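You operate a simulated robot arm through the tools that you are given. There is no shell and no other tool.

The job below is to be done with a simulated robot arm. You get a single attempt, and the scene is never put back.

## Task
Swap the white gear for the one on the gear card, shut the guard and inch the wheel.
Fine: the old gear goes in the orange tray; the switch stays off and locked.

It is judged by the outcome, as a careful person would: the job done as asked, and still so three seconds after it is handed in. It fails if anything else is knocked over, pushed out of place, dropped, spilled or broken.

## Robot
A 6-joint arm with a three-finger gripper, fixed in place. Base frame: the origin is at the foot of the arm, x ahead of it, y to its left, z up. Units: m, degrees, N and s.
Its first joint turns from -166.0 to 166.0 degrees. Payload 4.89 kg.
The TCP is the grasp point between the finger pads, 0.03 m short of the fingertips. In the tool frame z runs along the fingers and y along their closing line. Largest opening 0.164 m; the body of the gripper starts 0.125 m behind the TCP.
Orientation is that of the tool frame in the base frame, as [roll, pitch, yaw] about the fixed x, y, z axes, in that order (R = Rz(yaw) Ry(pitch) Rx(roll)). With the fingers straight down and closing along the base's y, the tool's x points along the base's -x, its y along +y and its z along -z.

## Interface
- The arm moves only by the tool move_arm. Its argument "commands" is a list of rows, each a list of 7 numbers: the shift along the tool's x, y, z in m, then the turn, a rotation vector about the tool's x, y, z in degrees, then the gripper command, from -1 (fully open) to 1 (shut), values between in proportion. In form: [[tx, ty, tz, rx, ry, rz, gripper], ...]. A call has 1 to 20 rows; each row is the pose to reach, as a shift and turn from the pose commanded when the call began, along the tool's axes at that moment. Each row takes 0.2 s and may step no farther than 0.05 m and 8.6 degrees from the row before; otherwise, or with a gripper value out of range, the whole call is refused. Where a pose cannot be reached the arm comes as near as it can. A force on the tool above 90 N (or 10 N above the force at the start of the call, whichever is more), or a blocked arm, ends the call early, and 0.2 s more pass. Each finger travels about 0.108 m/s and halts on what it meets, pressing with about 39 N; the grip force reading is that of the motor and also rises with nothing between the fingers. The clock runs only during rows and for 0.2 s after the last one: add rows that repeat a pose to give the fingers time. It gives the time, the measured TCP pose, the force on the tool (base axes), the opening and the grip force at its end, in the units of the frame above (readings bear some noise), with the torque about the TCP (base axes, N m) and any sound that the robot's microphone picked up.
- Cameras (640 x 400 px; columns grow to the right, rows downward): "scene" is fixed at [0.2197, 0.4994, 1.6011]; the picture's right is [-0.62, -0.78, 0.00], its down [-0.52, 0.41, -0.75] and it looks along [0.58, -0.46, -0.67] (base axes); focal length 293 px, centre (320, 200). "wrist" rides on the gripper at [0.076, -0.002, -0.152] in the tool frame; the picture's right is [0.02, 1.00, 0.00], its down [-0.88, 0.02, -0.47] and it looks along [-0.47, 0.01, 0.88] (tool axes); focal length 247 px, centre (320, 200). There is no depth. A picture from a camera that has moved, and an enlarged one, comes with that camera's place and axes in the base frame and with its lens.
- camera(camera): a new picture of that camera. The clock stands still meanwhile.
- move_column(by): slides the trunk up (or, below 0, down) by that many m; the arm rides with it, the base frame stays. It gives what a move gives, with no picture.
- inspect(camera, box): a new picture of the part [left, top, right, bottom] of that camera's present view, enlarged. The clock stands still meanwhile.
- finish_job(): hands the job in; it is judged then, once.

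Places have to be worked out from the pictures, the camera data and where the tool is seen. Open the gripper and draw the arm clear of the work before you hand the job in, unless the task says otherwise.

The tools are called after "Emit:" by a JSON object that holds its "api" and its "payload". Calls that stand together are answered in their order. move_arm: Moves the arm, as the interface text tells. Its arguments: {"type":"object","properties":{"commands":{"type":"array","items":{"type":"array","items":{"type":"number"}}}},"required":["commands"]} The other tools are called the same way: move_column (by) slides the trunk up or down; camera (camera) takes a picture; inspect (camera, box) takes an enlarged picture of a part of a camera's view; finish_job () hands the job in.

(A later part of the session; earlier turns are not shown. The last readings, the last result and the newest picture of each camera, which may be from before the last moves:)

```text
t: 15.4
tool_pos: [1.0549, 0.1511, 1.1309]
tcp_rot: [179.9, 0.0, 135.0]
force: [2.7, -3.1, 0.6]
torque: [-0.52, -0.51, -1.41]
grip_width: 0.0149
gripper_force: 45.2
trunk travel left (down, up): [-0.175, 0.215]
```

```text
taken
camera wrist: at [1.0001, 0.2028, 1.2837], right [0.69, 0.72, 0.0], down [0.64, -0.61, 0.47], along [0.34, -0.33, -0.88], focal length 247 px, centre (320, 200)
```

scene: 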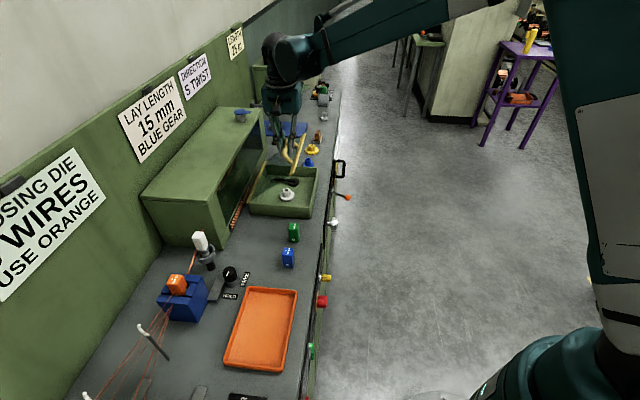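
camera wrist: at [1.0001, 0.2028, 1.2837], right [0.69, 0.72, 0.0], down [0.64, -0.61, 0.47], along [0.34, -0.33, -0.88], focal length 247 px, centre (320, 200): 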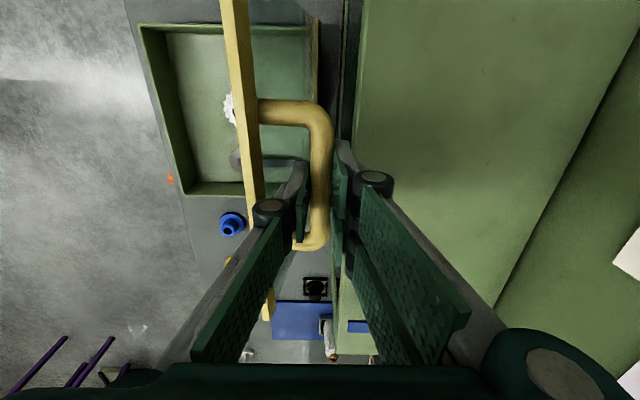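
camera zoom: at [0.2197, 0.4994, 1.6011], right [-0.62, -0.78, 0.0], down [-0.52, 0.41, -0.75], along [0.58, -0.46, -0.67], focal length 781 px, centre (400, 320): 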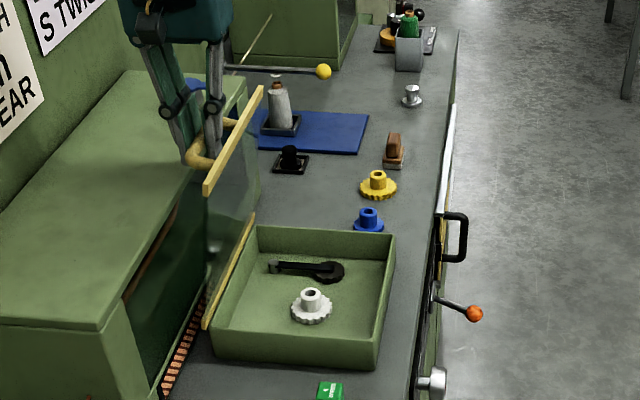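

At about 80° the arm still reaches well and forces are small. I carry the guard past vertical to about 100°, watching the force.

Emit:
{"api": "move_arm", "payload": {"commands": [[0, 0.018, 0.0005, 0, 0, 0, 1], [0, 0.0362, 0.0035, 0, 0, 0, 1], [0, 0.054, 0.0075, 0, 0, 0, 1], [0, 0.0712, 0.0135, 0, 0, 0, 1]]}}

Emit:
{"api": "inspect", "payload": {"camera": "scene", "box": [230, 80, 350, 230]}}

Emit:
{"api": "camera", "payload": {"camera": "wrist"}}

```text
t: 16.4
tool_pos: [1.0968, 0.1913, 1.1216]
tcp_rot: [-179.3, -0.3, 134.7]
force: [-45.0, -22.9, 7.5]
torque: [-0.24, 0.51, -0.92]
grip_width: 0.0147
gripper_force: 45.0
trunk travel left (down, up): [-0.175, 0.215]
stopped in row 4: the force on the tool passed its limit at 98 N (the readings are from after the stop); the commanded pose is now the measured one
```

```text
2.67 times, centred on (290, 155) of scene
camera zoom: at [0.2197, 0.4994, 1.6011], right [-0.62, -0.78, 0.0], down [-0.52, 0.41, -0.75], along [0.58, -0.46, -0.67], focal length 781 px, centre (400, 320)
```

zoom: 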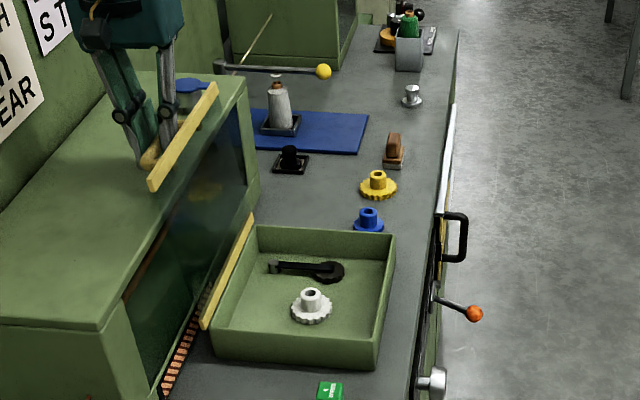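

```text
taken
camera wrist: at [1.0436, 0.2452, 1.275], right [0.69, 0.72, -0.01], down [0.64, -0.61, 0.47], along [0.33, -0.33, -0.88], focal length 247 px, centre (320, 200)
```

wrist: 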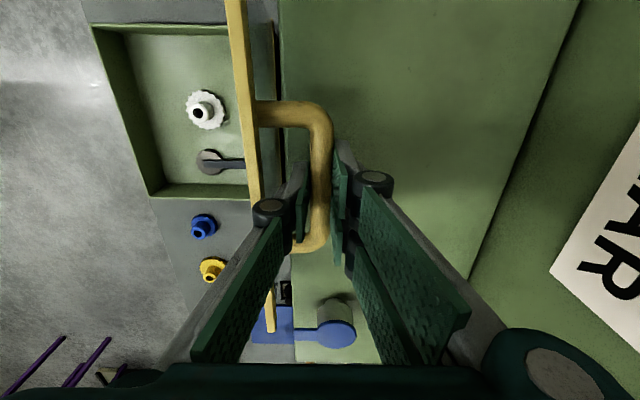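

The guard met its stop just past vertical (about 96°). I ease back 2 mm, then open the fingers only slightly to let go of the bar and see whether it stays.

Emit:
{"api": "move_arm", "payload": {"commands": [[0, -0.002, 0, 0, 0, 0, 1], [0, -0.002, 0, 0, 0, 0, 0.85], [0, -0.002, 0, 0, 0, 0, 0.7], [0, -0.002, 0, 0, 0, 0, 0.68], [0, -0.002, 0, 0, 0, 0, 0.68]]}}

Emit:
{"api": "camera", "payload": {"camera": "wrist"}}

Emit:
{"api": "inspect", "payload": {"camera": "scene", "box": [230, 80, 350, 230]}}

```text
t: 17.6
tool_pos: [1.0987, 0.1942, 1.1183]
tcp_rot: [-179.4, -0.2, 134.9]
force: [0.0, -0.2, -0.1]
torque: [0.01, -0.03, 0.01]
grip_width: 0.0265
gripper_force: 0.1
trunk travel left (down, up): [-0.175, 0.215]
```

```text
taken
camera wrist: at [1.0455, 0.2474, 1.2716], right [0.69, 0.72, -0.01], down [0.64, -0.61, 0.47], along [0.33, -0.33, -0.88], focal length 247 px, centre (320, 200)
```

wrist: 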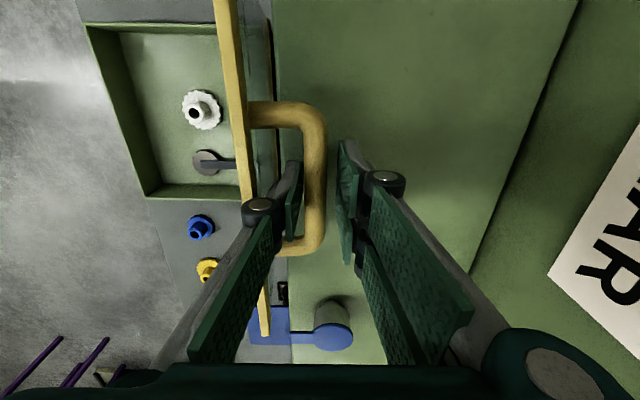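

```text
2.67 times, centred on (290, 155) of scene
camera zoom: at [0.2197, 0.4994, 1.6011], right [-0.62, -0.78, 0.0], down [-0.52, 0.41, -0.75], along [0.58, -0.46, -0.67], focal length 781 px, centre (400, 320)
```

zoom: 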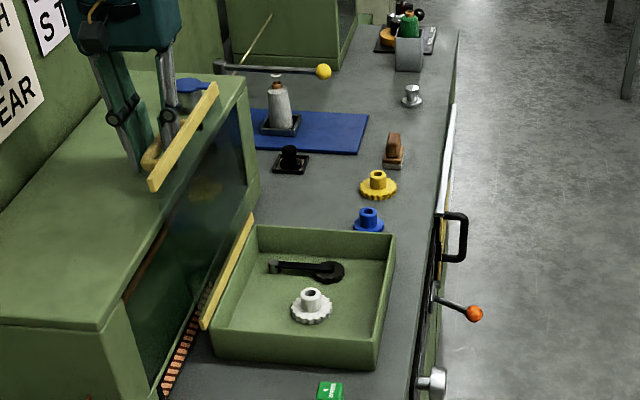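

The tool is free (zero force) and the lid stays open. I lift straight up out of the handle.

Emit:
{"api": "move_arm", "payload": {"commands": [[0, 0, -0.01, 0, 0, 0, 0.68], [0, 0, -0.03, 0, 0, 0, 0.68], [0, 0, -0.06, 0, 0, 0, 0.68], [0, 0, -0.09, 0, 0, 0, 0.68]]}}

Emit:
{"api": "camera", "payload": {"camera": "wrist"}}

Emit:
{"api": "inspect", "payload": {"camera": "scene", "box": [230, 80, 350, 230]}}

```text
t: 18.6
tool_pos: [1.1009, 0.1951, 1.2084]
tcp_rot: [-179.3, -0.3, 134.9]
force: [0.0, 0.0, -0.4]
torque: [-0.03, 0.04, 0.01]
grip_width: 0.0259
gripper_force: 0.1
trunk travel left (down, up): [-0.175, 0.215]
```

```text
taken
camera wrist: at [1.0469, 0.2479, 1.3613], right [0.69, 0.72, -0.01], down [0.64, -0.61, 0.47], along [0.33, -0.33, -0.88], focal length 247 px, centre (320, 200)
```

wrist: 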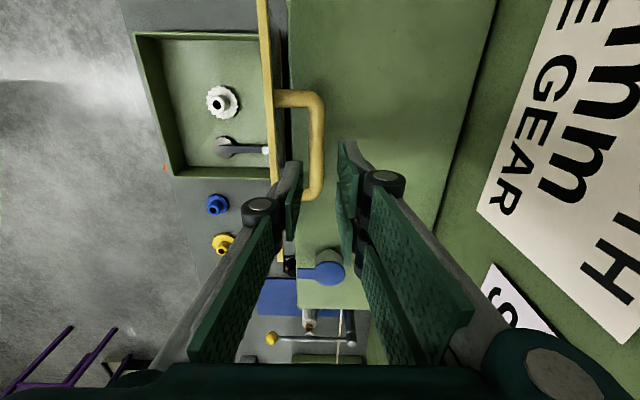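

```text
2.67 times, centred on (290, 155) of scene
camera zoom: at [0.2197, 0.4994, 1.6011], right [-0.62, -0.78, 0.0], down [-0.52, 0.41, -0.75], along [0.58, -0.46, -0.67], focal length 781 px, centre (400, 320)
```

zoom: 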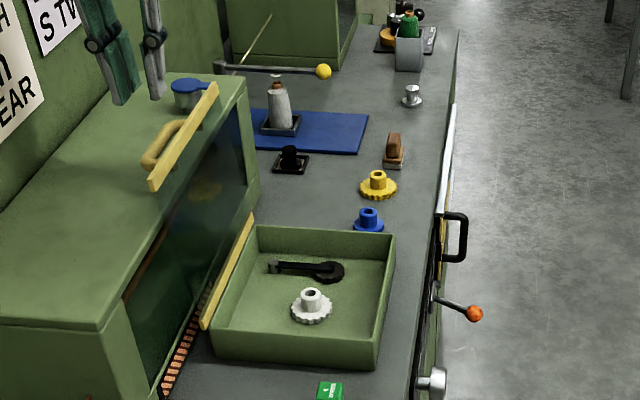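

The guard stays open on its own. I now study the white gear, the black arm in the box, and the blue gear.

Emit:
{"api": "inspect", "payload": {"camera": "scene", "box": [262, 165, 312, 215]}}

Emit:
{"api": "inspect", "payload": {"camera": "wrist", "box": [190, 60, 290, 160]}}

Emit:
{"api": "inspect", "payload": {"camera": "scene", "box": [285, 135, 335, 180]}}

Emit:
{"api": "inspect", "payload": {"camera": "wrist", "box": [190, 180, 260, 260]}}

```text
8.00 times, centred on (287, 190) of scene
camera zoom: at [0.2197, 0.4994, 1.6011], right [-0.62, -0.78, 0.0], down [-0.52, 0.41, -0.75], along [0.58, -0.46, -0.67], focal length 2344 px, centre (584, 280)
```

zoom: 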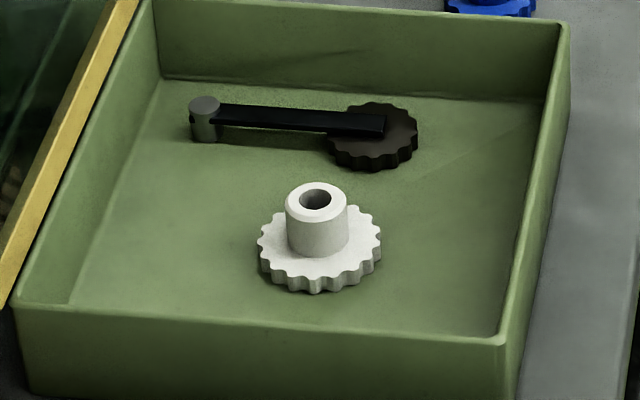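

```text
4.00 times, centred on (240, 110) of wrist
camera zoom: at [1.0469, 0.2479, 1.3613], right [0.69, 0.72, -0.01], down [0.64, -0.61, 0.47], along [0.33, -0.33, -0.88], focal length 988 px, centre (640, 560)
```

zoom: 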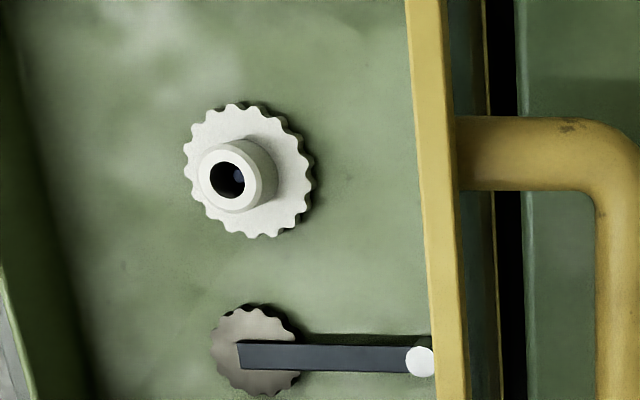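

```text
8.89 times, centred on (310, 158) of scene
camera zoom: at [0.2197, 0.4994, 1.6011], right [-0.62, -0.78, 0.0], down [-0.52, 0.41, -0.75], along [0.58, -0.46, -0.67], focal length 2604 px, centre (409, 578)
```

zoom: 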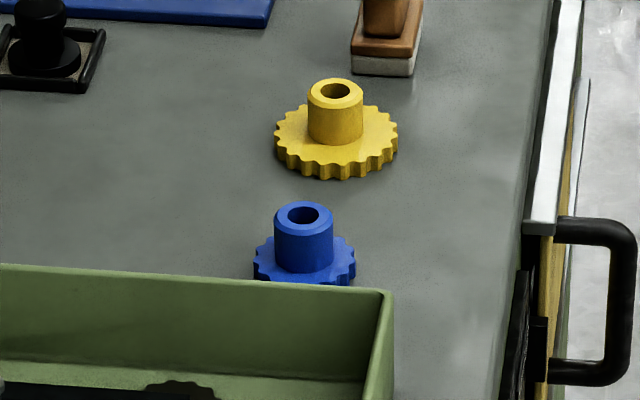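

```text
5.00 times, centred on (225, 220) of wrist
camera zoom: at [1.0469, 0.2479, 1.3613], right [0.69, 0.72, -0.01], down [0.64, -0.61, 0.47], along [0.33, -0.33, -0.88], focal length 1235 px, centre (795, 100)
```

zoom: 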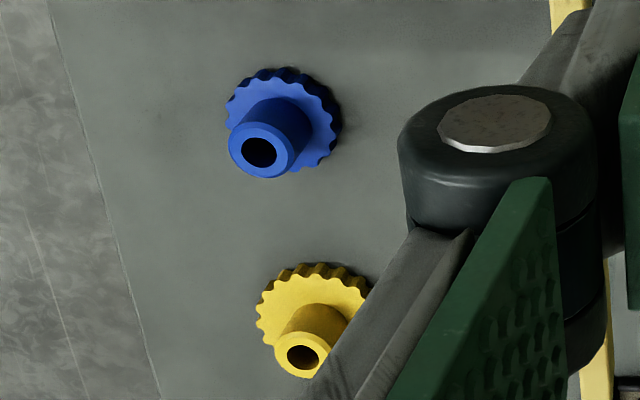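

The black swing arm carries an idler gear that has moved away from the white gear now the guard is open, so it should swing back when the guard shuts. I level the tool, turn it to yaw 180° and move above the box to measure the white gear precisely.

Emit:
{"api": "move_arm", "payload": {"commands": [[0, 0, 0, -0.7, -0.3, 0, 0.68]]}}

Emit:
{"api": "move_arm", "payload": {"commands": [[0.005, -0.035, 0, 0, 0, -7.5, 0.5], [0.0105, -0.07, 0, 0, 0, -15, 0.3], [0.016, -0.105, 0, 0, 0, -22.5, 0.2], [0.021, -0.14, 0, 0, 0, -30, 0.2], [0.026, -0.175, 0, 0, 0, -37.5, 0.2], [0.0315, -0.2086, 0, 0, 0, -45, 0.2]]}}

Emit:
{"api": "camera", "payload": {"camera": "wrist"}}

Emit:
{"api": "camera", "payload": {"camera": "scene"}}

```text
t: 19.0
tool_pos: [1.1, 0.1943, 1.2075]
tcp_rot: [180.0, 0.2, 134.9]
force: [-0.4, -0.3, 0.1]
torque: [-0.03, 0.01, -0.02]
grip_width: 0.0264
gripper_force: 0.1
trunk travel left (down, up): [-0.175, 0.215]
```

```text
t: 20.4
tool_pos: [0.9321, 0.0696, 1.2065]
tcp_rot: [-179.9, 0.1, -180.0]
force: [0.6, 0.9, 0.0]
torque: [-0.08, 0.17, 0.0]
grip_width: 0.0657
gripper_force: 0.0
trunk travel left (down, up): [-0.175, 0.215]
```

```text
taken
camera wrist: at [0.8538, 0.068, 1.3597], right [-0.02, 1.0, 0.0], down [0.88, 0.02, 0.47], along [0.47, 0.01, -0.88], focal length 247 px, centre (320, 200)
```

wrist: 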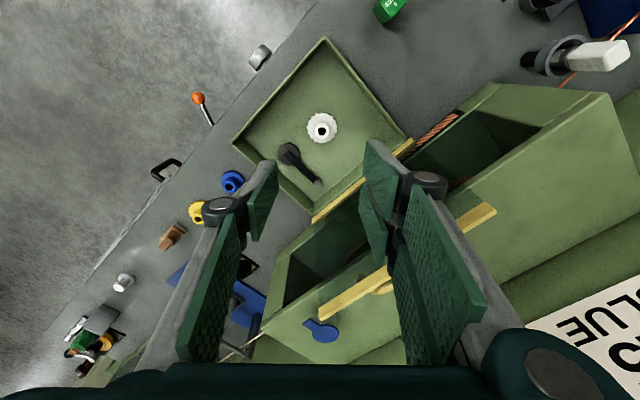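

```text
taken
```

scene: 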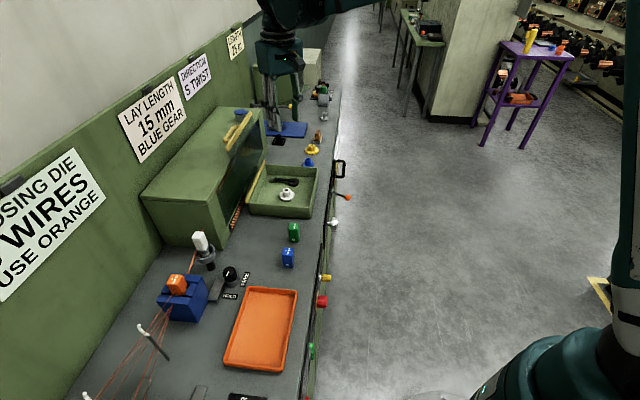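

I enlarge the gear area from this calibrated pose to compute its position and check the bore.

Emit:
{"api": "inspect", "payload": {"camera": "wrist", "box": [270, 90, 370, 190]}}

Emit:
{"api": "inspect", "payload": {"camera": "wrist", "box": [170, 140, 260, 230]}}

Emit:
{"api": "inspect", "payload": {"camera": "wrist", "box": [300, 110, 340, 150]}}

```text
4.00 times, centred on (320, 140) of wrist
camera zoom: at [0.8538, 0.068, 1.3597], right [-0.02, 1.0, 0.0], down [0.88, 0.02, 0.47], along [0.47, 0.01, -0.88], focal length 988 px, centre (320, 440)
```

zoom: 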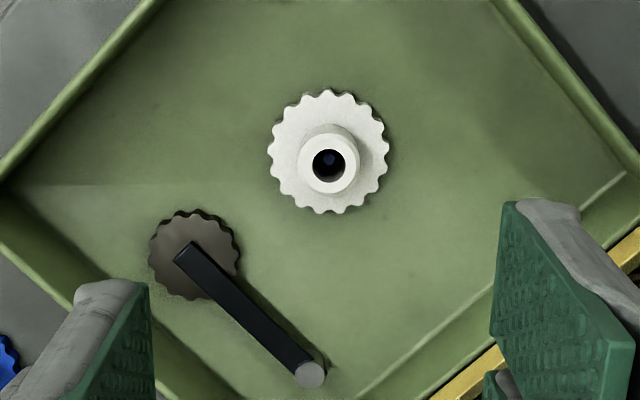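

```text
4.44 times, centred on (215, 185) of wrist
camera zoom: at [0.8538, 0.068, 1.3597], right [-0.02, 1.0, 0.0], down [0.88, 0.02, 0.47], along [0.47, 0.01, -0.88], focal length 1098 px, centre (787, 267)
```

zoom: 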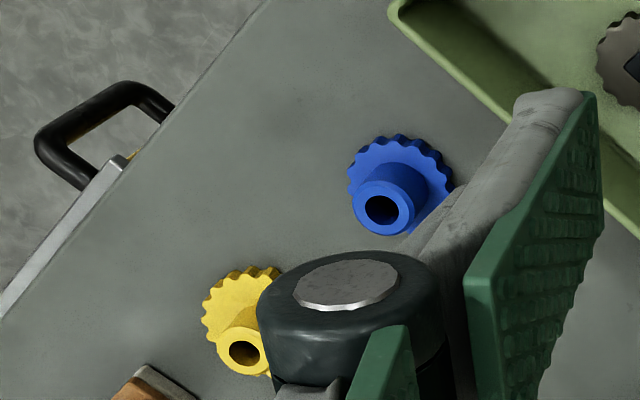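

```text
10.00 times, centred on (320, 130) of wrist
camera zoom: at [0.8538, 0.068, 1.3597], right [-0.02, 1.0, 0.0], down [0.88, 0.02, 0.47], along [0.47, 0.01, -0.88], focal length 2470 px, centre (320, 900)
```

zoom: 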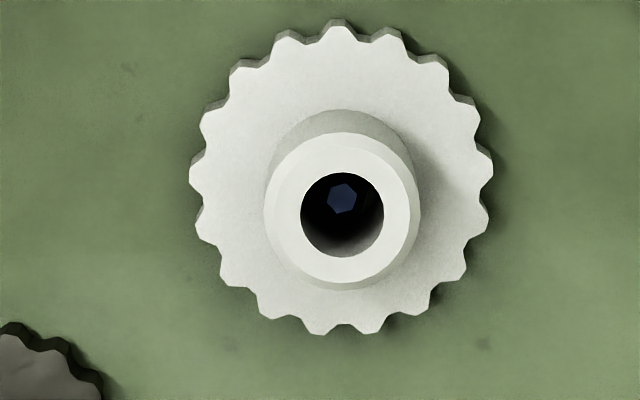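

From both cameras the white hub's top centre is at about (0.958, 0.074, 0.891), with its flange top near z 0.863; the blue hub's top is at about (1.083, -0.123, 0.878). I lower over the white gear to z≈0.94 and check the alignment.

Emit:
{"api": "move_arm", "payload": {"commands": [[-0.0257, 0.0046, 0.04, 0, 0, 0, 0.2], [-0.0257, 0.0046, 0.085, 0, 0, 0, 0.2], [-0.0257, 0.0046, 0.13, 0, 0, 0, 0.2], [-0.0257, 0.0046, 0.175, 0, 0, 0, 0.2], [-0.0257, 0.0046, 0.22, 0, 0, 0, 0.2], [-0.0257, 0.0046, 0.2665, 0, 0, 0, 0.2]]}}

Emit:
{"api": "camera", "payload": {"camera": "wrist"}}

Emit:
{"api": "inspect", "payload": {"camera": "scene", "box": [240, 130, 340, 220]}}

```text
t: 21.8
tool_pos: [0.9549, 0.072, 0.9408]
tcp_rot: [-180.0, 0.1, 180.0]
force: [-1.4, 0.0, 0.6]
torque: [0.02, -0.19, 0.02]
grip_width: 0.0654
gripper_force: 0.1
trunk travel left (down, up): [-0.175, 0.215]
```

```text
taken
camera wrist: at [0.8785, 0.0712, 1.0942], right [-0.02, 1.0, 0.0], down [0.88, 0.02, 0.48], along [0.48, 0.01, -0.88], focal length 247 px, centre (320, 200)
```

wrist: 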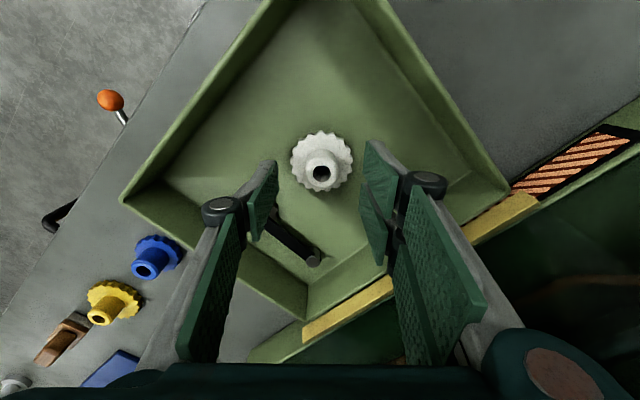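

```text
4.44 times, centred on (290, 175) of scene
camera zoom: at [0.2197, 0.4994, 1.6011], right [-0.62, -0.78, 0.0], down [-0.52, 0.41, -0.75], along [0.58, -0.46, -0.67], focal length 1302 px, centre (453, 311)
```

zoom: 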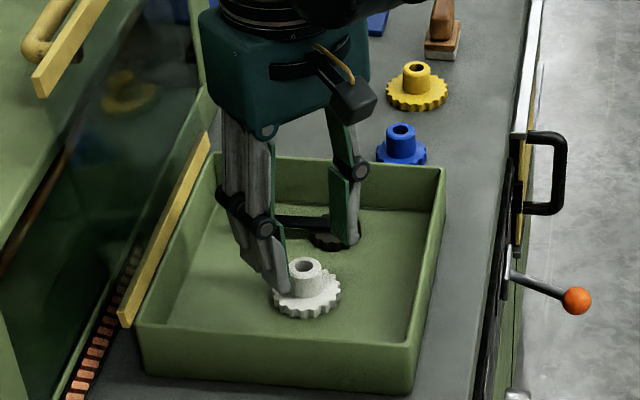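

The hub is centred between the fingers (y≈0.074). I shift 5 mm outwards and lower the fingertips to just above the flange.

Emit:
{"api": "move_arm", "payload": {"commands": [[-0.005, 0.002, 0.015, 0, 0, 0, 0.2], [-0.005, 0.002, 0.03, 0, 0, 0, 0.2], [-0.005, 0.002, 0.0435, 0, 0, 0, 0.2]]}}

Emit:
{"api": "camera", "payload": {"camera": "wrist"}}

Emit:
{"api": "inspect", "payload": {"camera": "scene", "box": [255, 150, 325, 220]}}

```text
t: 22.6
tool_pos: [0.9615, 0.0761, 0.8987]
tcp_rot: [-179.9, 0.1, 179.8]
force: [0.3, 0.6, 1.0]
torque: [0.0, -0.06, -0.03]
grip_width: 0.0655
gripper_force: 0.0
trunk travel left (down, up): [-0.175, 0.215]
```

```text
taken
camera wrist: at [0.8844, 0.0744, 1.0504], right [-0.02, 1.0, 0.0], down [0.88, 0.02, 0.47], along [0.47, 0.01, -0.88], focal length 247 px, centre (320, 200)
```

wrist: 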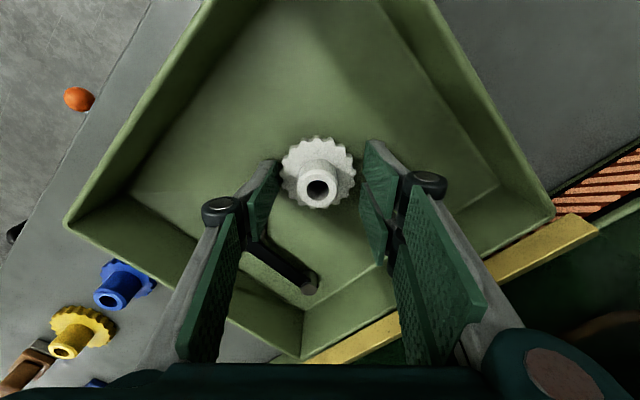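

```text
5.71 times, centred on (290, 185) of scene
camera zoom: at [0.2197, 0.4994, 1.6011], right [-0.62, -0.78, 0.0], down [-0.52, 0.41, -0.75], along [0.58, -0.46, -0.67], focal length 1674 px, centre (491, 286)
```

zoom: 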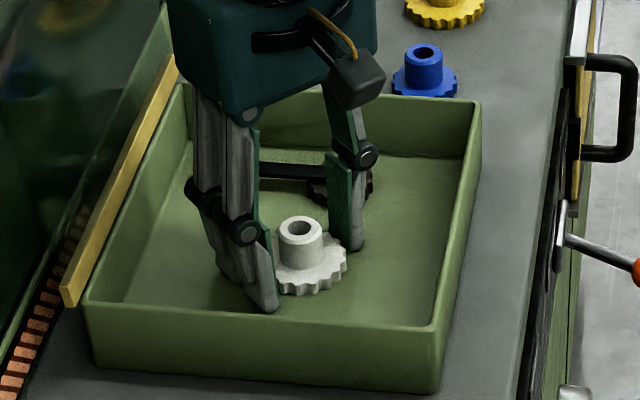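

The hub lies between the pads and the fingertips are just above the flange. I close on the hub.

Emit:
{"api": "move_arm", "payload": {"commands": [[0, -0.001, 0, 0, 0, 0, 0.4], [0, -0.001, 0, 0, 0, 0, 0.6], [0, -0.001, 0, 0, 0, 0, 0.8], [0, -0.001, 0, 0, 0, 0, 0.8], [0, -0.001, 0, 0, 0, 0, 0.8]]}}

Emit:
{"api": "camera", "payload": {"camera": "wrist"}}

```text
t: 23.8
tool_pos: [0.9618, 0.0747, 0.8969]
tcp_rot: [-180.0, 0.2, 179.9]
force: [-1.4, 1.3, 2.1]
torque: [0.08, 0.03, 0.03]
grip_width: 0.0567
gripper_force: 38.9
trunk travel left (down, up): [-0.175, 0.215]
```

```text
taken
camera wrist: at [0.8845, 0.0733, 1.0505], right [-0.02, 1.0, 0.0], down [0.88, 0.02, 0.47], along [0.47, 0.01, -0.88], focal length 247 px, centre (320, 200)
```

wrist: 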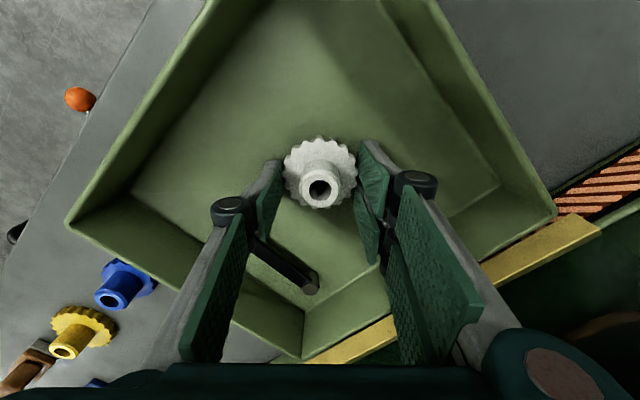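

The pads stopped at 57 mm, so they caught the gear's teeth, meaning the flange is a bit higher than I estimated. I reopen, rise 11 mm and close on the hub instead.

Emit:
{"api": "move_arm", "payload": {"commands": [[0, 0, 0, 0, 0, 0, 0.2], [0, 0, 0, 0, 0, 0, 0.2], [0, 0, -0.011, 0, 0, 0, 0.2], [0, 0, -0.011, 0, 0, 0, 0.6], [0, 0, -0.011, 0, 0, 0, 1], [0, 0, -0.011, 0, 0, 0, 1], [0, 0, -0.011, 0, 0, 0, 1]]}}

Emit:
{"api": "camera", "payload": {"camera": "wrist"}}

Emit:
{"api": "inspect", "payload": {"camera": "scene", "box": [255, 150, 325, 220]}}

```text
t: 25.4
tool_pos: [0.9598, 0.0739, 0.9081]
tcp_rot: [-180.0, 0.0, 179.9]
force: [-0.2, 0.3, 0.5]
torque: [0.01, 0.02, 0.01]
grip_width: 0.0251
gripper_force: 39.3
trunk travel left (down, up): [-0.175, 0.215]
```

```text
taken
camera wrist: at [0.8843, 0.0731, 1.0617], right [-0.02, 1.0, 0.0], down [0.88, 0.02, 0.47], along [0.47, 0.01, -0.88], focal length 247 px, centre (320, 200)
```

wrist: 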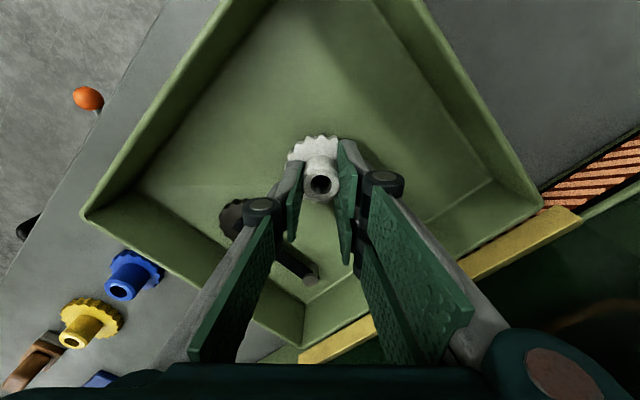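

```text
5.71 times, centred on (290, 185) of scene
camera zoom: at [0.2197, 0.4994, 1.6011], right [-0.62, -0.78, 0.0], down [-0.52, 0.41, -0.75], along [0.58, -0.46, -0.67], focal length 1674 px, centre (491, 286)
```

zoom: 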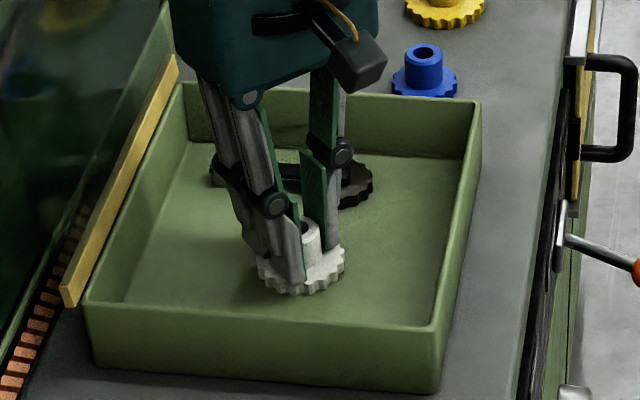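

The hub is gripped (25 mm) with no side force. I lift straight up in small steps.

Emit:
{"api": "move_arm", "payload": {"commands": [[0, 0, -0.005, 0, 0, 0, 1], [0, 0, -0.012, 0, 0, 0, 1], [0, 0, -0.022, 0, 0, 0, 1], [0, 0, -0.035, 0, 0, 0, 1], [0, 0, -0.055, 0, 0, 0, 1], [0, 0, -0.08, 0, 0, 0, 1]]}}

Emit:
{"api": "camera", "payload": {"camera": "wrist"}}

Emit:
{"api": "inspect", "payload": {"camera": "scene", "box": [255, 140, 325, 220]}}

```text
t: 26.8
tool_pos: [0.9625, 0.0752, 0.9889]
tcp_rot: [180.0, 0.1, 179.9]
force: [1.1, 0.6, -0.7]
torque: [-0.03, 0.06, -0.01]
grip_width: 0.0249
gripper_force: 39.0
trunk travel left (down, up): [-0.175, 0.215]
```

```text
taken
camera wrist: at [0.8849, 0.0732, 1.1415], right [-0.02, 1.0, 0.0], down [0.88, 0.02, 0.47], along [0.47, 0.01, -0.88], focal length 247 px, centre (320, 200)
```

wrist: 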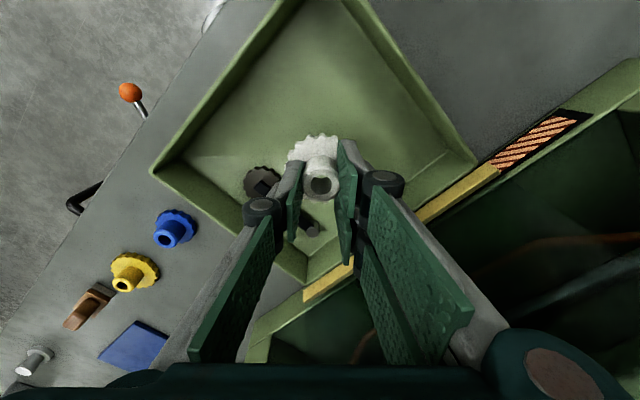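

```text
5.00 times, centred on (290, 180) of scene
camera zoom: at [0.2197, 0.4994, 1.6011], right [-0.62, -0.78, 0.0], down [-0.52, 0.41, -0.75], along [0.58, -0.46, -0.67], focal length 1465 px, centre (470, 300)
```

zoom: 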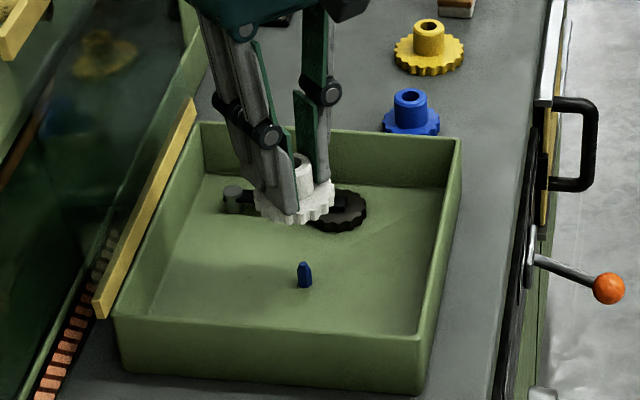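

The white gear came off and a small blue stub shaft with a pointed tip is visible. I raise it to z≈1.09 and carry it over to the orange tray at about (0.574, 0.40).

Emit:
{"api": "move_arm", "payload": {"commands": [[0, 0, -0.04, 0, 0, 0, 1], [0, 0, -0.08, 0, 0, 0, 1], [0, 0, -0.1, 0, 0, 0, 1], [0.034, 0.029, -0.1, 0, 0, 0, 1], [0.069, 0.058, -0.1, 0, 0, 0, 1], [0.104, 0.0875, -0.1, 0, 0, 0, 1], [0.139, 0.117, -0.1, 0, 0, 0, 1], [0.174, 0.1465, -0.1, 0, 0, 0, 1], [0.209, 0.176, -0.1, 0, 0, 0, 1], [0.244, 0.2055, -0.1, 0, 0, 0, 1], [0.279, 0.235, -0.1, 0, 0, 0, 1], [0.314, 0.2645, -0.1, 0, 0, 0, 1], [0.349, 0.294, -0.1, 0, 0, 0, 1], [0.386, 0.325, -0.1, 0, 0, 0, 1]]}}

Emit:
{"api": "camera", "payload": {"camera": "wrist"}}

Emit:
{"api": "camera", "payload": {"camera": "scene"}}

```text
t: 29.8
tool_pos: [0.5757, 0.4005, 1.0884]
tcp_rot: [180.0, 0.1, 179.8]
force: [1.6, -0.3, -0.6]
torque: [0.11, 0.23, 0.02]
grip_width: 0.0249
gripper_force: 39.2
trunk travel left (down, up): [-0.175, 0.215]
```

```text
taken
camera wrist: at [0.4991, 0.3981, 1.2416], right [-0.02, 1.0, 0.0], down [0.88, 0.02, 0.47], along [0.47, 0.01, -0.88], focal length 247 px, centre (320, 200)
```

wrist: 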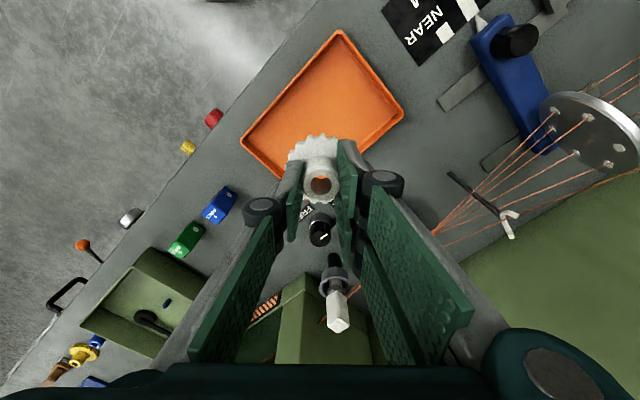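

```text
taken
```

scene: 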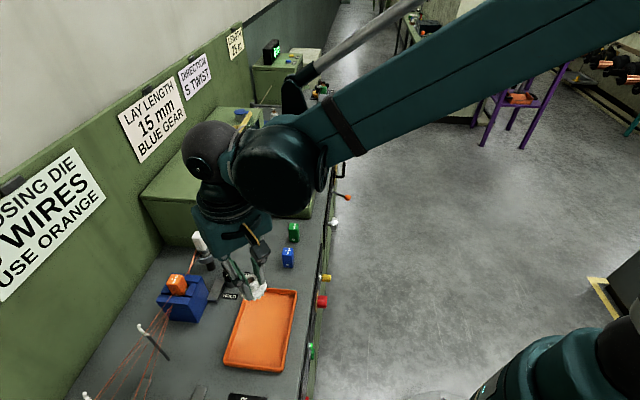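

The gear is over the tray's centre (about (0.578, 0.40)). I lower it to just above the tray floor, then feel for contact in small steps.

Emit:
{"api": "move_arm", "payload": {"commands": [[0, 0, 0.045, 0, 0, 0, 1], [0, 0, 0.09, 0, 0, 0, 1], [0, 0, 0.13, 0, 0, 0, 1], [0, 0, 0.16, 0, 0, 0, 1], [0, 0, 0.178, 0, 0, 0, 1], [0, 0, 0.178, 0, 0, 0, 1]]}}

Emit:
{"api": "move_arm", "payload": {"commands": [[0, 0, 0.003, 0, 0, 0, 1], [0, 0, 0.006, 0, 0, 0, 1]]}}

Emit:
{"api": "inspect", "payload": {"camera": "scene", "box": [210, 270, 320, 380]}}

```text
t: 31.2
tool_pos: [0.5748, 0.4014, 0.9095]
tcp_rot: [179.9, 0.0, 179.8]
force: [-0.1, 0.0, -0.5]
torque: [-0.02, 0.0, 0.02]
grip_width: 0.025
gripper_force: 38.9
trunk travel left (down, up): [-0.175, 0.215]
```

```text
t: 31.8
tool_pos: [0.5763, 0.4011, 0.9055]
tcp_rot: [179.9, 0.1, 179.9]
force: [4.4, 3.8, 30.4]
torque: [0.0, 0.05, 0.13]
grip_width: 0.025
gripper_force: 38.7
trunk travel left (down, up): [-0.175, 0.215]
```

```text
3.64 times, centred on (265, 325) of scene
camera zoom: at [0.2197, 0.4994, 1.6011], right [-0.62, -0.78, 0.0], down [-0.52, 0.41, -0.75], along [0.58, -0.46, -0.67], focal length 1065 px, centre (520, -254)
```

zoom: 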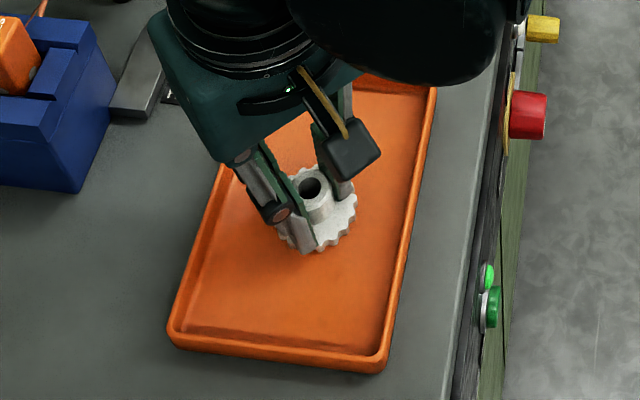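

Contact at z≈0.906 (30 N upward), so the gear stands on the tray floor. I ease up 1.5 mm, open the fingers and lift away.

Emit:
{"api": "move_arm", "payload": {"commands": [[0, 0, -0.0015, 0, 0, 0, 1], [0, 0, -0.0015, 0, 0, 0, 0.8], [0, 0, -0.0015, 0, 0, 0, 0.4], [0, 0, -0.0015, 0, 0, 0, 0.2], [0, 0, -0.0015, 0, 0, 0, 0.2], [0, 0, -0.03, 0, 0, 0, 0.2], [0, 0, -0.07, 0, 0, 0, 0.2], [0, 0, -0.11, 0, 0, 0, 0.2], [0, 0, -0.15, 0, 0, 0, 0.2], [0, 0, -0.19, 0, 0, 0, 0.2]]}}

Emit:
{"api": "camera", "payload": {"camera": "wrist"}}

Emit:
{"api": "inspect", "payload": {"camera": "scene", "box": [210, 270, 320, 380]}}

```text
t: 34.0
tool_pos: [0.5752, 0.4008, 1.0948]
tcp_rot: [179.9, 0.1, 179.9]
force: [0.3, 0.9, -0.2]
torque: [-0.11, 0.14, 0.0]
grip_width: 0.0656
gripper_force: 0.0
trunk travel left (down, up): [-0.175, 0.215]
```

```text
taken
camera wrist: at [0.4993, 0.3999, 1.248], right [-0.02, 1.0, 0.0], down [0.88, 0.02, 0.47], along [0.47, 0.01, -0.88], focal length 247 px, centre (320, 200)
```

wrist: 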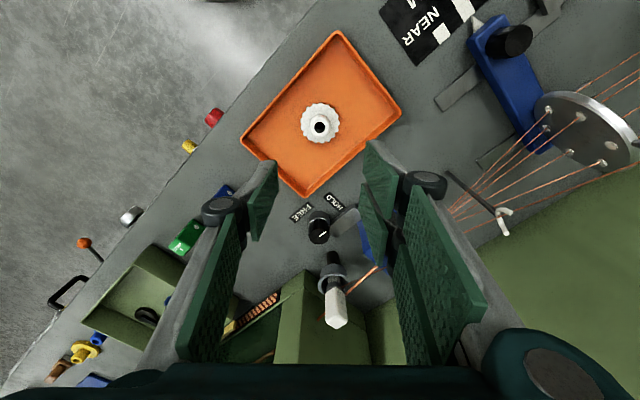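

```text
3.64 times, centred on (265, 325) of scene
camera zoom: at [0.2197, 0.4994, 1.6011], right [-0.62, -0.78, 0.0], down [-0.52, 0.41, -0.75], along [0.58, -0.46, -0.67], focal length 1065 px, centre (520, -254)
```

zoom: 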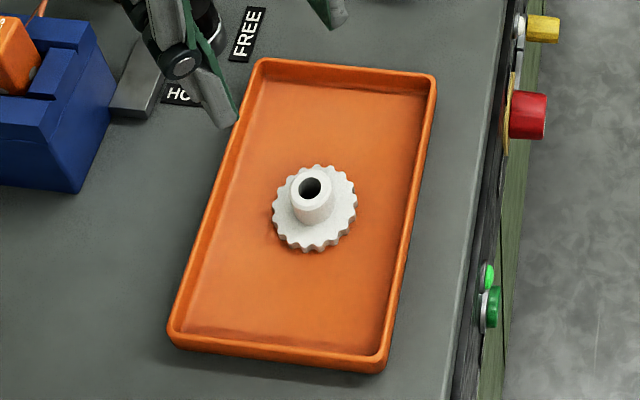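

The white gear stands in the orange tray. I travel along the bench to above the blue gear, staying at z≈1.12.

Emit:
{"api": "move_arm", "payload": {"commands": [[-0.0303, -0.0322, -0.01, 0, 0, 0, 0.2], [-0.0606, -0.0645, -0.02, 0, 0, 0, 0.2], [-0.0909, -0.0968, -0.03, 0, 0, 0, 0.2], [-0.1212, -0.129, -0.03, 0, 0, 0, 0.2], [-0.1516, -0.1612, -0.03, 0, 0, 0, 0.2], [-0.1819, -0.1935, -0.03, 0, 0, 0, 0.2], [-0.2122, -0.2258, -0.03, 0, 0, 0, 0.2], [-0.2425, -0.258, -0.03, 0, 0, 0, 0.2], [-0.2728, -0.2902, -0.03, 0, 0, 0, 0.2], [-0.3031, -0.3225, -0.03, 0, 0, 0, 0.2], [-0.3334, -0.3548, -0.03, 0, 0, 0, 0.2], [-0.3637, -0.387, -0.03, 0, 0, 0, 0.2], [-0.394, -0.4192, -0.03, 0, 0, 0, 0.2], [-0.4244, -0.4515, -0.03, 0, 0, 0, 0.2], [-0.4547, -0.4838, -0.03, 0, 0, 0, 0.2], [-0.485, -0.516, -0.03, 0, 0, 0, 0.2]]}}

Emit:
{"api": "camera", "payload": {"camera": "wrist"}}

Emit:
{"api": "camera", "payload": {"camera": "scene"}}

```text
t: 37.4
tool_pos: [1.0603, -0.1153, 1.1257]
tcp_rot: [180.0, 0.1, 179.9]
force: [-1.2, 2.7, 0.8]
torque: [-0.26, -0.18, -0.02]
grip_width: 0.0657
gripper_force: 0.0
trunk travel left (down, up): [-0.175, 0.215]
```

```text
taken
camera wrist: at [0.9831, -0.1163, 1.2783], right [-0.02, 1.0, 0.0], down [0.88, 0.02, 0.47], along [0.47, 0.01, -0.88], focal length 247 px, centre (320, 200)
```

wrist: 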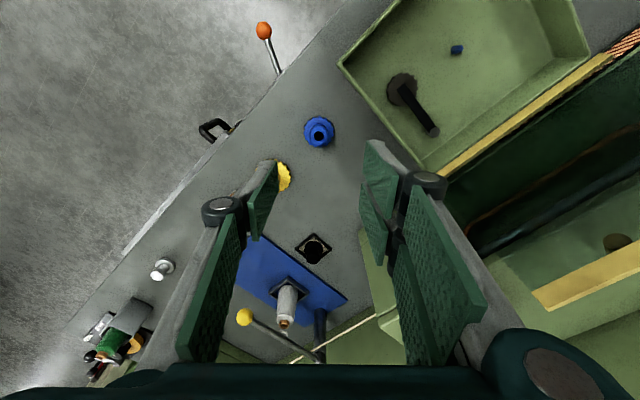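

```text
taken
```

scene: 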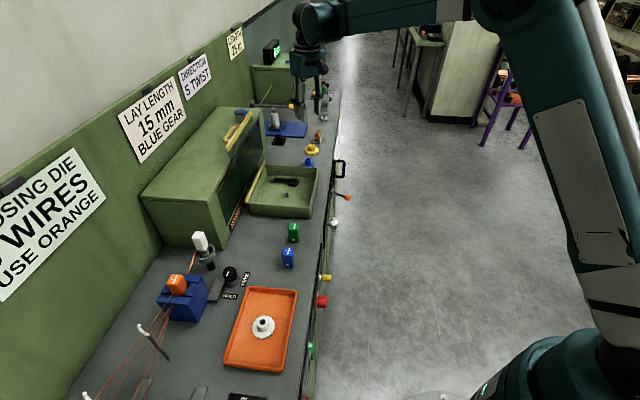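

I enlarge the blue gear for a precise position before descending.

Emit:
{"api": "inspect", "payload": {"camera": "wrist", "box": [290, 105, 350, 165]}}

```text
6.67 times, centred on (320, 135) of wrist
camera zoom: at [0.9831, -0.1163, 1.2783], right [-0.02, 1.0, 0.0], down [0.88, 0.02, 0.47], along [0.47, 0.01, -0.88], focal length 1646 px, centre (320, 633)
```

zoom: 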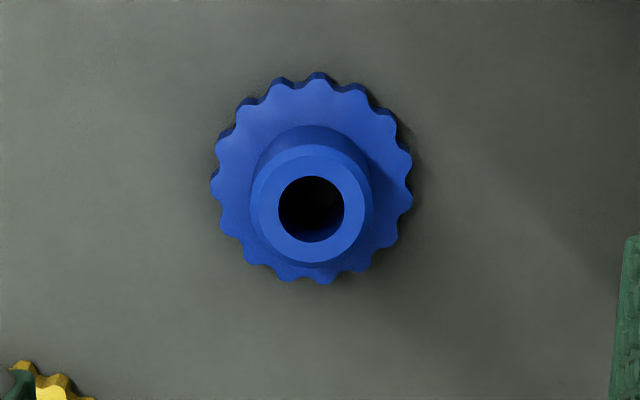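

The blue hub is centred at about (1.080, -0.1165). I move above it and test how low the arm reaches with the tool vertical, stopping at z≈0.96.

Emit:
{"api": "move_arm", "payload": {"commands": [[-0.02, -0.001, 0.035, 0, 0, 0, 0.2], [-0.02, -0.001, 0.075, 0, 0, 0, 0.2], [-0.02, -0.001, 0.115, 0, 0, 0, 0.2], [-0.02, -0.001, 0.15, 0, 0, 0, 0.2], [-0.02, -0.001, 0.165, 0, 0, 0, 0.2]]}}

Emit:
{"api": "camera", "payload": {"camera": "wrist"}}

```text
t: 38.6
tool_pos: [1.0807, -0.1171, 0.9598]
tcp_rot: [-180.0, 0.0, 179.9]
force: [-1.1, -0.2, 0.3]
torque: [0.04, -0.06, -0.02]
grip_width: 0.0655
gripper_force: 0.0
trunk travel left (down, up): [-0.175, 0.215]
```

```text
taken
camera wrist: at [1.0033, -0.119, 1.1125], right [-0.02, 1.0, 0.0], down [0.88, 0.02, 0.47], along [0.47, 0.01, -0.88], focal length 247 px, centre (320, 200)
```

wrist: 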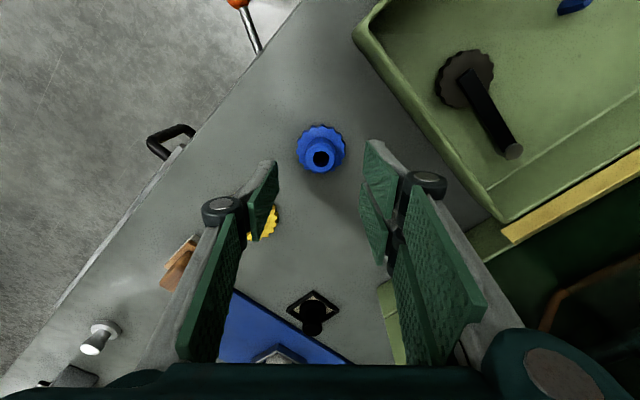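

Vertical reach is fine here and the hub is centred between the fingers. I descend to z≈0.894 and close on the hub.

Emit:
{"api": "move_arm", "payload": {"commands": [[-0.001, 0, 0.02, 0, 0, 0, 0.2], [-0.001, 0, 0.04, 0, 0, 0, 0.2], [-0.001, 0, 0.055, 0, 0, 0, 0.2], [-0.001, 0, 0.066, 0, 0, 0, 0.2], [-0.001, 0, 0.066, 0, 0, 0, 0.2]]}}

Emit:
{"api": "camera", "payload": {"camera": "wrist"}}

Emit:
{"api": "inspect", "payload": {"camera": "scene", "box": [270, 110, 350, 190]}}

```text
t: 39.8
tool_pos: [1.0811, -0.1175, 0.8939]
tcp_rot: [179.9, 0.2, 180.0]
force: [0.4, 0.5, -0.4]
torque: [0.0, 0.0, 0.01]
grip_width: 0.0654
gripper_force: 0.1
trunk travel left (down, up): [-0.175, 0.215]
```

```text
taken
camera wrist: at [1.0041, -0.1188, 1.0467], right [-0.02, 1.0, 0.0], down [0.88, 0.02, 0.47], along [0.47, 0.01, -0.88], focal length 247 px, centre (320, 200)
```

wrist: 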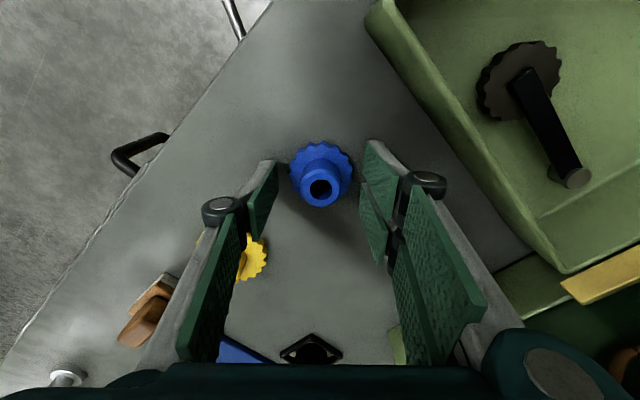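

```text
5.00 times, centred on (310, 150) of scene
camera zoom: at [0.2197, 0.4994, 1.6011], right [-0.62, -0.78, 0.0], down [-0.52, 0.41, -0.75], along [0.58, -0.46, -0.67], focal length 1465 px, centre (370, 450)
```

zoom: 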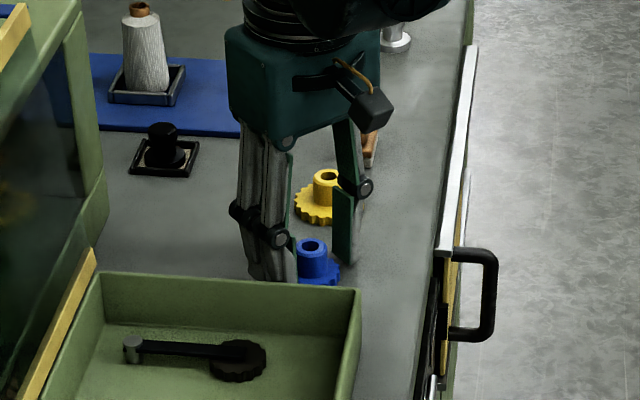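

The hub sits between the pads with the tips beside its lower part. I close the gripper.

Emit:
{"api": "move_arm", "payload": {"commands": [[-0.002, 0, 0, 0, 0, 0, 0.5], [-0.002, 0, 0, 0, 0, 0, 0.8], [-0.002, 0, 0, 0, 0, 0, 1], [-0.002, 0, 0, 0, 0, 0, 1], [-0.002, 0, 0, 0, 0, 0, 1]]}}

Emit:
{"api": "camera", "payload": {"camera": "wrist"}}

```text
t: 41.0
tool_pos: [1.0825, -0.1168, 0.8947]
tcp_rot: [-179.9, 0.1, 179.9]
force: [-0.3, -0.7, 0.3]
torque: [0.03, -0.02, -0.01]
grip_width: 0.0487
gripper_force: 39.0
trunk travel left (down, up): [-0.175, 0.215]
```

```text
taken
camera wrist: at [1.0061, -0.1187, 1.0471], right [-0.02, 1.0, 0.0], down [0.88, 0.02, 0.47], along [0.47, 0.01, -0.88], focal length 247 px, centre (320, 200)
```

wrist: 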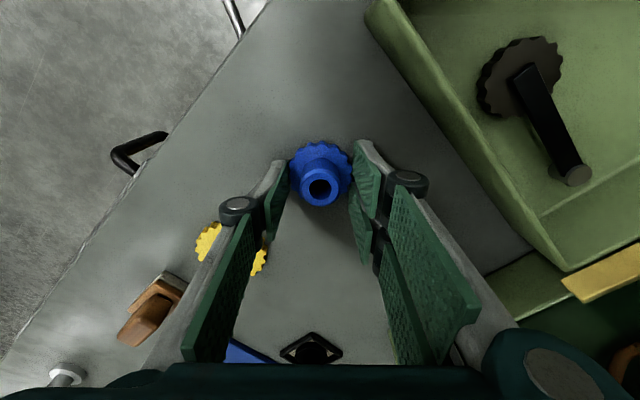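

Again the teeth were caught (49 mm). I reopen, rise 12 mm and close on the hub.

Emit:
{"api": "move_arm", "payload": {"commands": [[0, 0, 0, 0, 0, 0, 0.2], [0, 0, 0, 0, 0, 0, 0.2], [0, 0, -0.012, 0, 0, 0, 0.2], [0, 0, -0.012, 0, 0, 0, 0.6], [0, 0, -0.012, 0, 0, 0, 1], [0, 0, -0.012, 0, 0, 0, 1], [0, 0, -0.012, 0, 0, 0, 1]]}}

Emit:
{"api": "camera", "payload": {"camera": "wrist"}}

Emit:
{"api": "inspect", "payload": {"camera": "scene", "box": [280, 130, 340, 190]}}

```text
t: 42.6
tool_pos: [1.0843, -0.1165, 0.9057]
tcp_rot: [-180.0, 0.0, 179.9]
force: [0.1, -0.1, 0.4]
torque: [-0.02, 0.03, 0.01]
grip_width: 0.0254
gripper_force: 39.1
trunk travel left (down, up): [-0.175, 0.215]
```

```text
taken
camera wrist: at [1.0062, -0.1185, 1.059], right [-0.02, 1.0, 0.0], down [0.88, 0.02, 0.47], along [0.47, 0.01, -0.88], focal length 247 px, centre (320, 200)
```

wrist: 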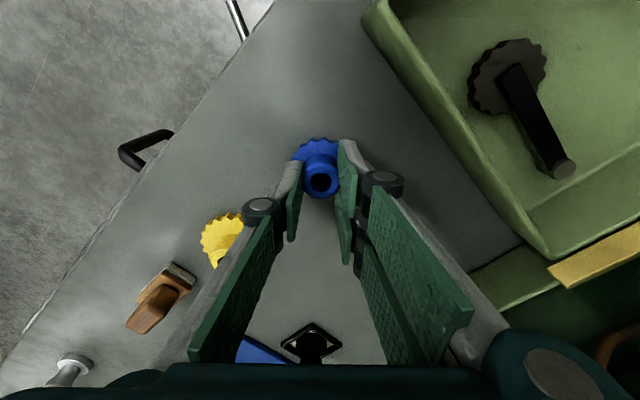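

```text
6.67 times, centred on (310, 160) of scene
camera zoom: at [0.2197, 0.4994, 1.6011], right [-0.62, -0.78, 0.0], down [-0.52, 0.41, -0.75], along [0.58, -0.46, -0.67], focal length 1953 px, centre (387, 467)
```

zoom: 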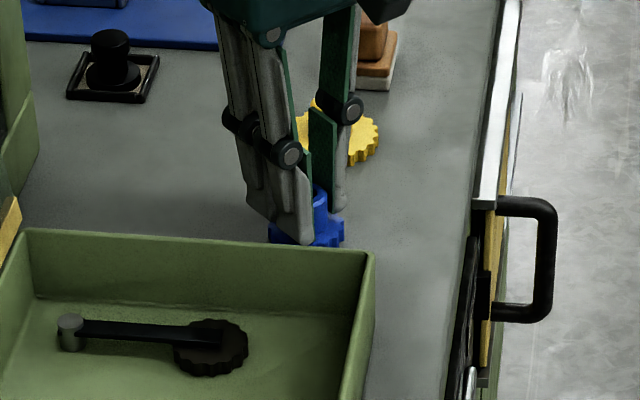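

The hub is gripped now (25 mm). I lift 10 cm, carry the blue gear over the box to above the stub shaft, using the exact commanded offset from the white gear's grasp with a 2.5 mm correction for how the hub sits in the fingers.

Emit:
{"api": "move_arm", "payload": {"commands": [[0, 0, -0.03, 0, 0, 0, 1], [0, 0, -0.065, 0, 0, 0, 1], [0, 0, -0.1, 0, 0, 0, 1], [0.02, 0.032, -0.1, 0, 0, 0, 1], [0.04, 0.064, -0.1, 0, 0, 0, 1], [0.06, 0.096, -0.1, 0, 0, 0, 1], [0.08, 0.128, -0.1, 0, 0, 0, 1], [0.1, 0.16, -0.1, 0, 0, 0, 1], [0.1195, 0.192, -0.1, 0, 0, 0, 1]]}}

Emit:
{"api": "camera", "payload": {"camera": "wrist"}}

Emit:
{"api": "inspect", "payload": {"camera": "wrist", "box": [270, 120, 370, 220]}}

Emit:
{"api": "inspect", "payload": {"camera": "scene", "box": [250, 140, 330, 220]}}

```text
t: 44.6
tool_pos: [0.9634, 0.0738, 1.0052]
tcp_rot: [180.0, 0.2, 179.8]
force: [0.7, -1.3, -0.4]
torque: [0.19, 0.1, 0.02]
grip_width: 0.025
gripper_force: 39.1
trunk travel left (down, up): [-0.175, 0.215]
```

```text
taken
camera wrist: at [0.8861, 0.0717, 1.159], right [-0.02, 1.0, 0.0], down [0.88, 0.02, 0.47], along [0.47, 0.01, -0.88], focal length 247 px, centre (320, 200)
```

wrist: 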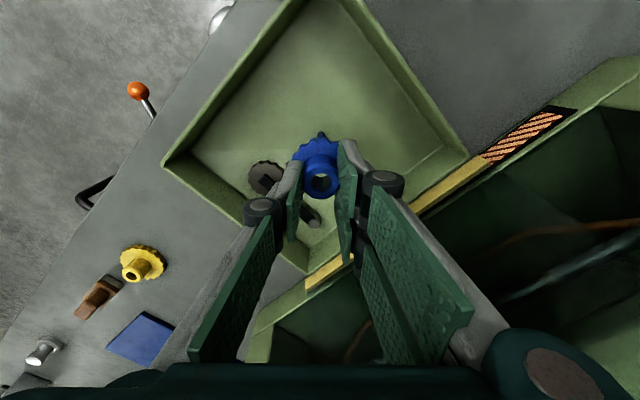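

```text
4.00 times, centred on (320, 170) of wrist
camera zoom: at [0.8861, 0.0717, 1.159], right [-0.02, 1.0, 0.0], down [0.88, 0.02, 0.47], along [0.47, 0.01, -0.88], focal length 988 px, centre (320, 320)
```

zoom: 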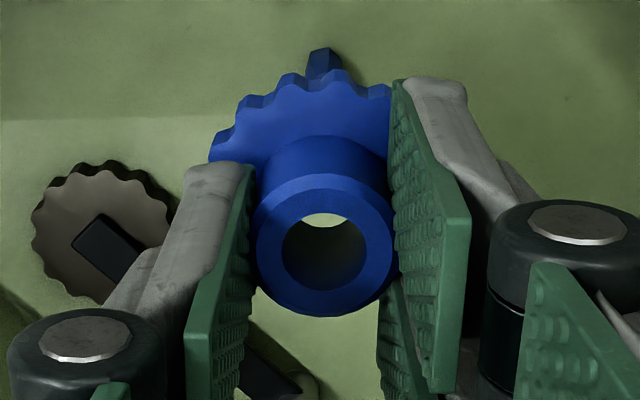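

```text
5.00 times, centred on (290, 180) of scene
camera zoom: at [0.2197, 0.4994, 1.6011], right [-0.62, -0.78, 0.0], down [-0.52, 0.41, -0.75], along [0.58, -0.46, -0.67], focal length 1465 px, centre (470, 300)
```

zoom: 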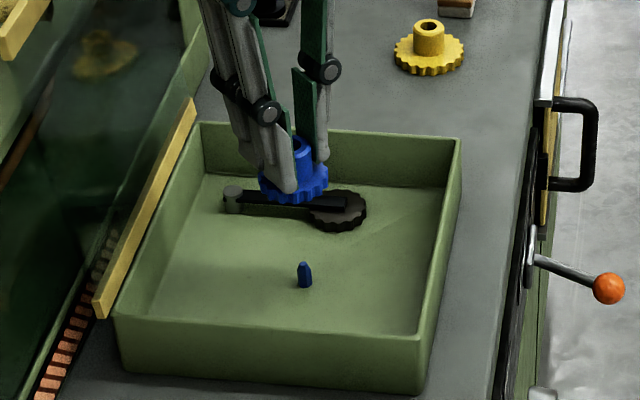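

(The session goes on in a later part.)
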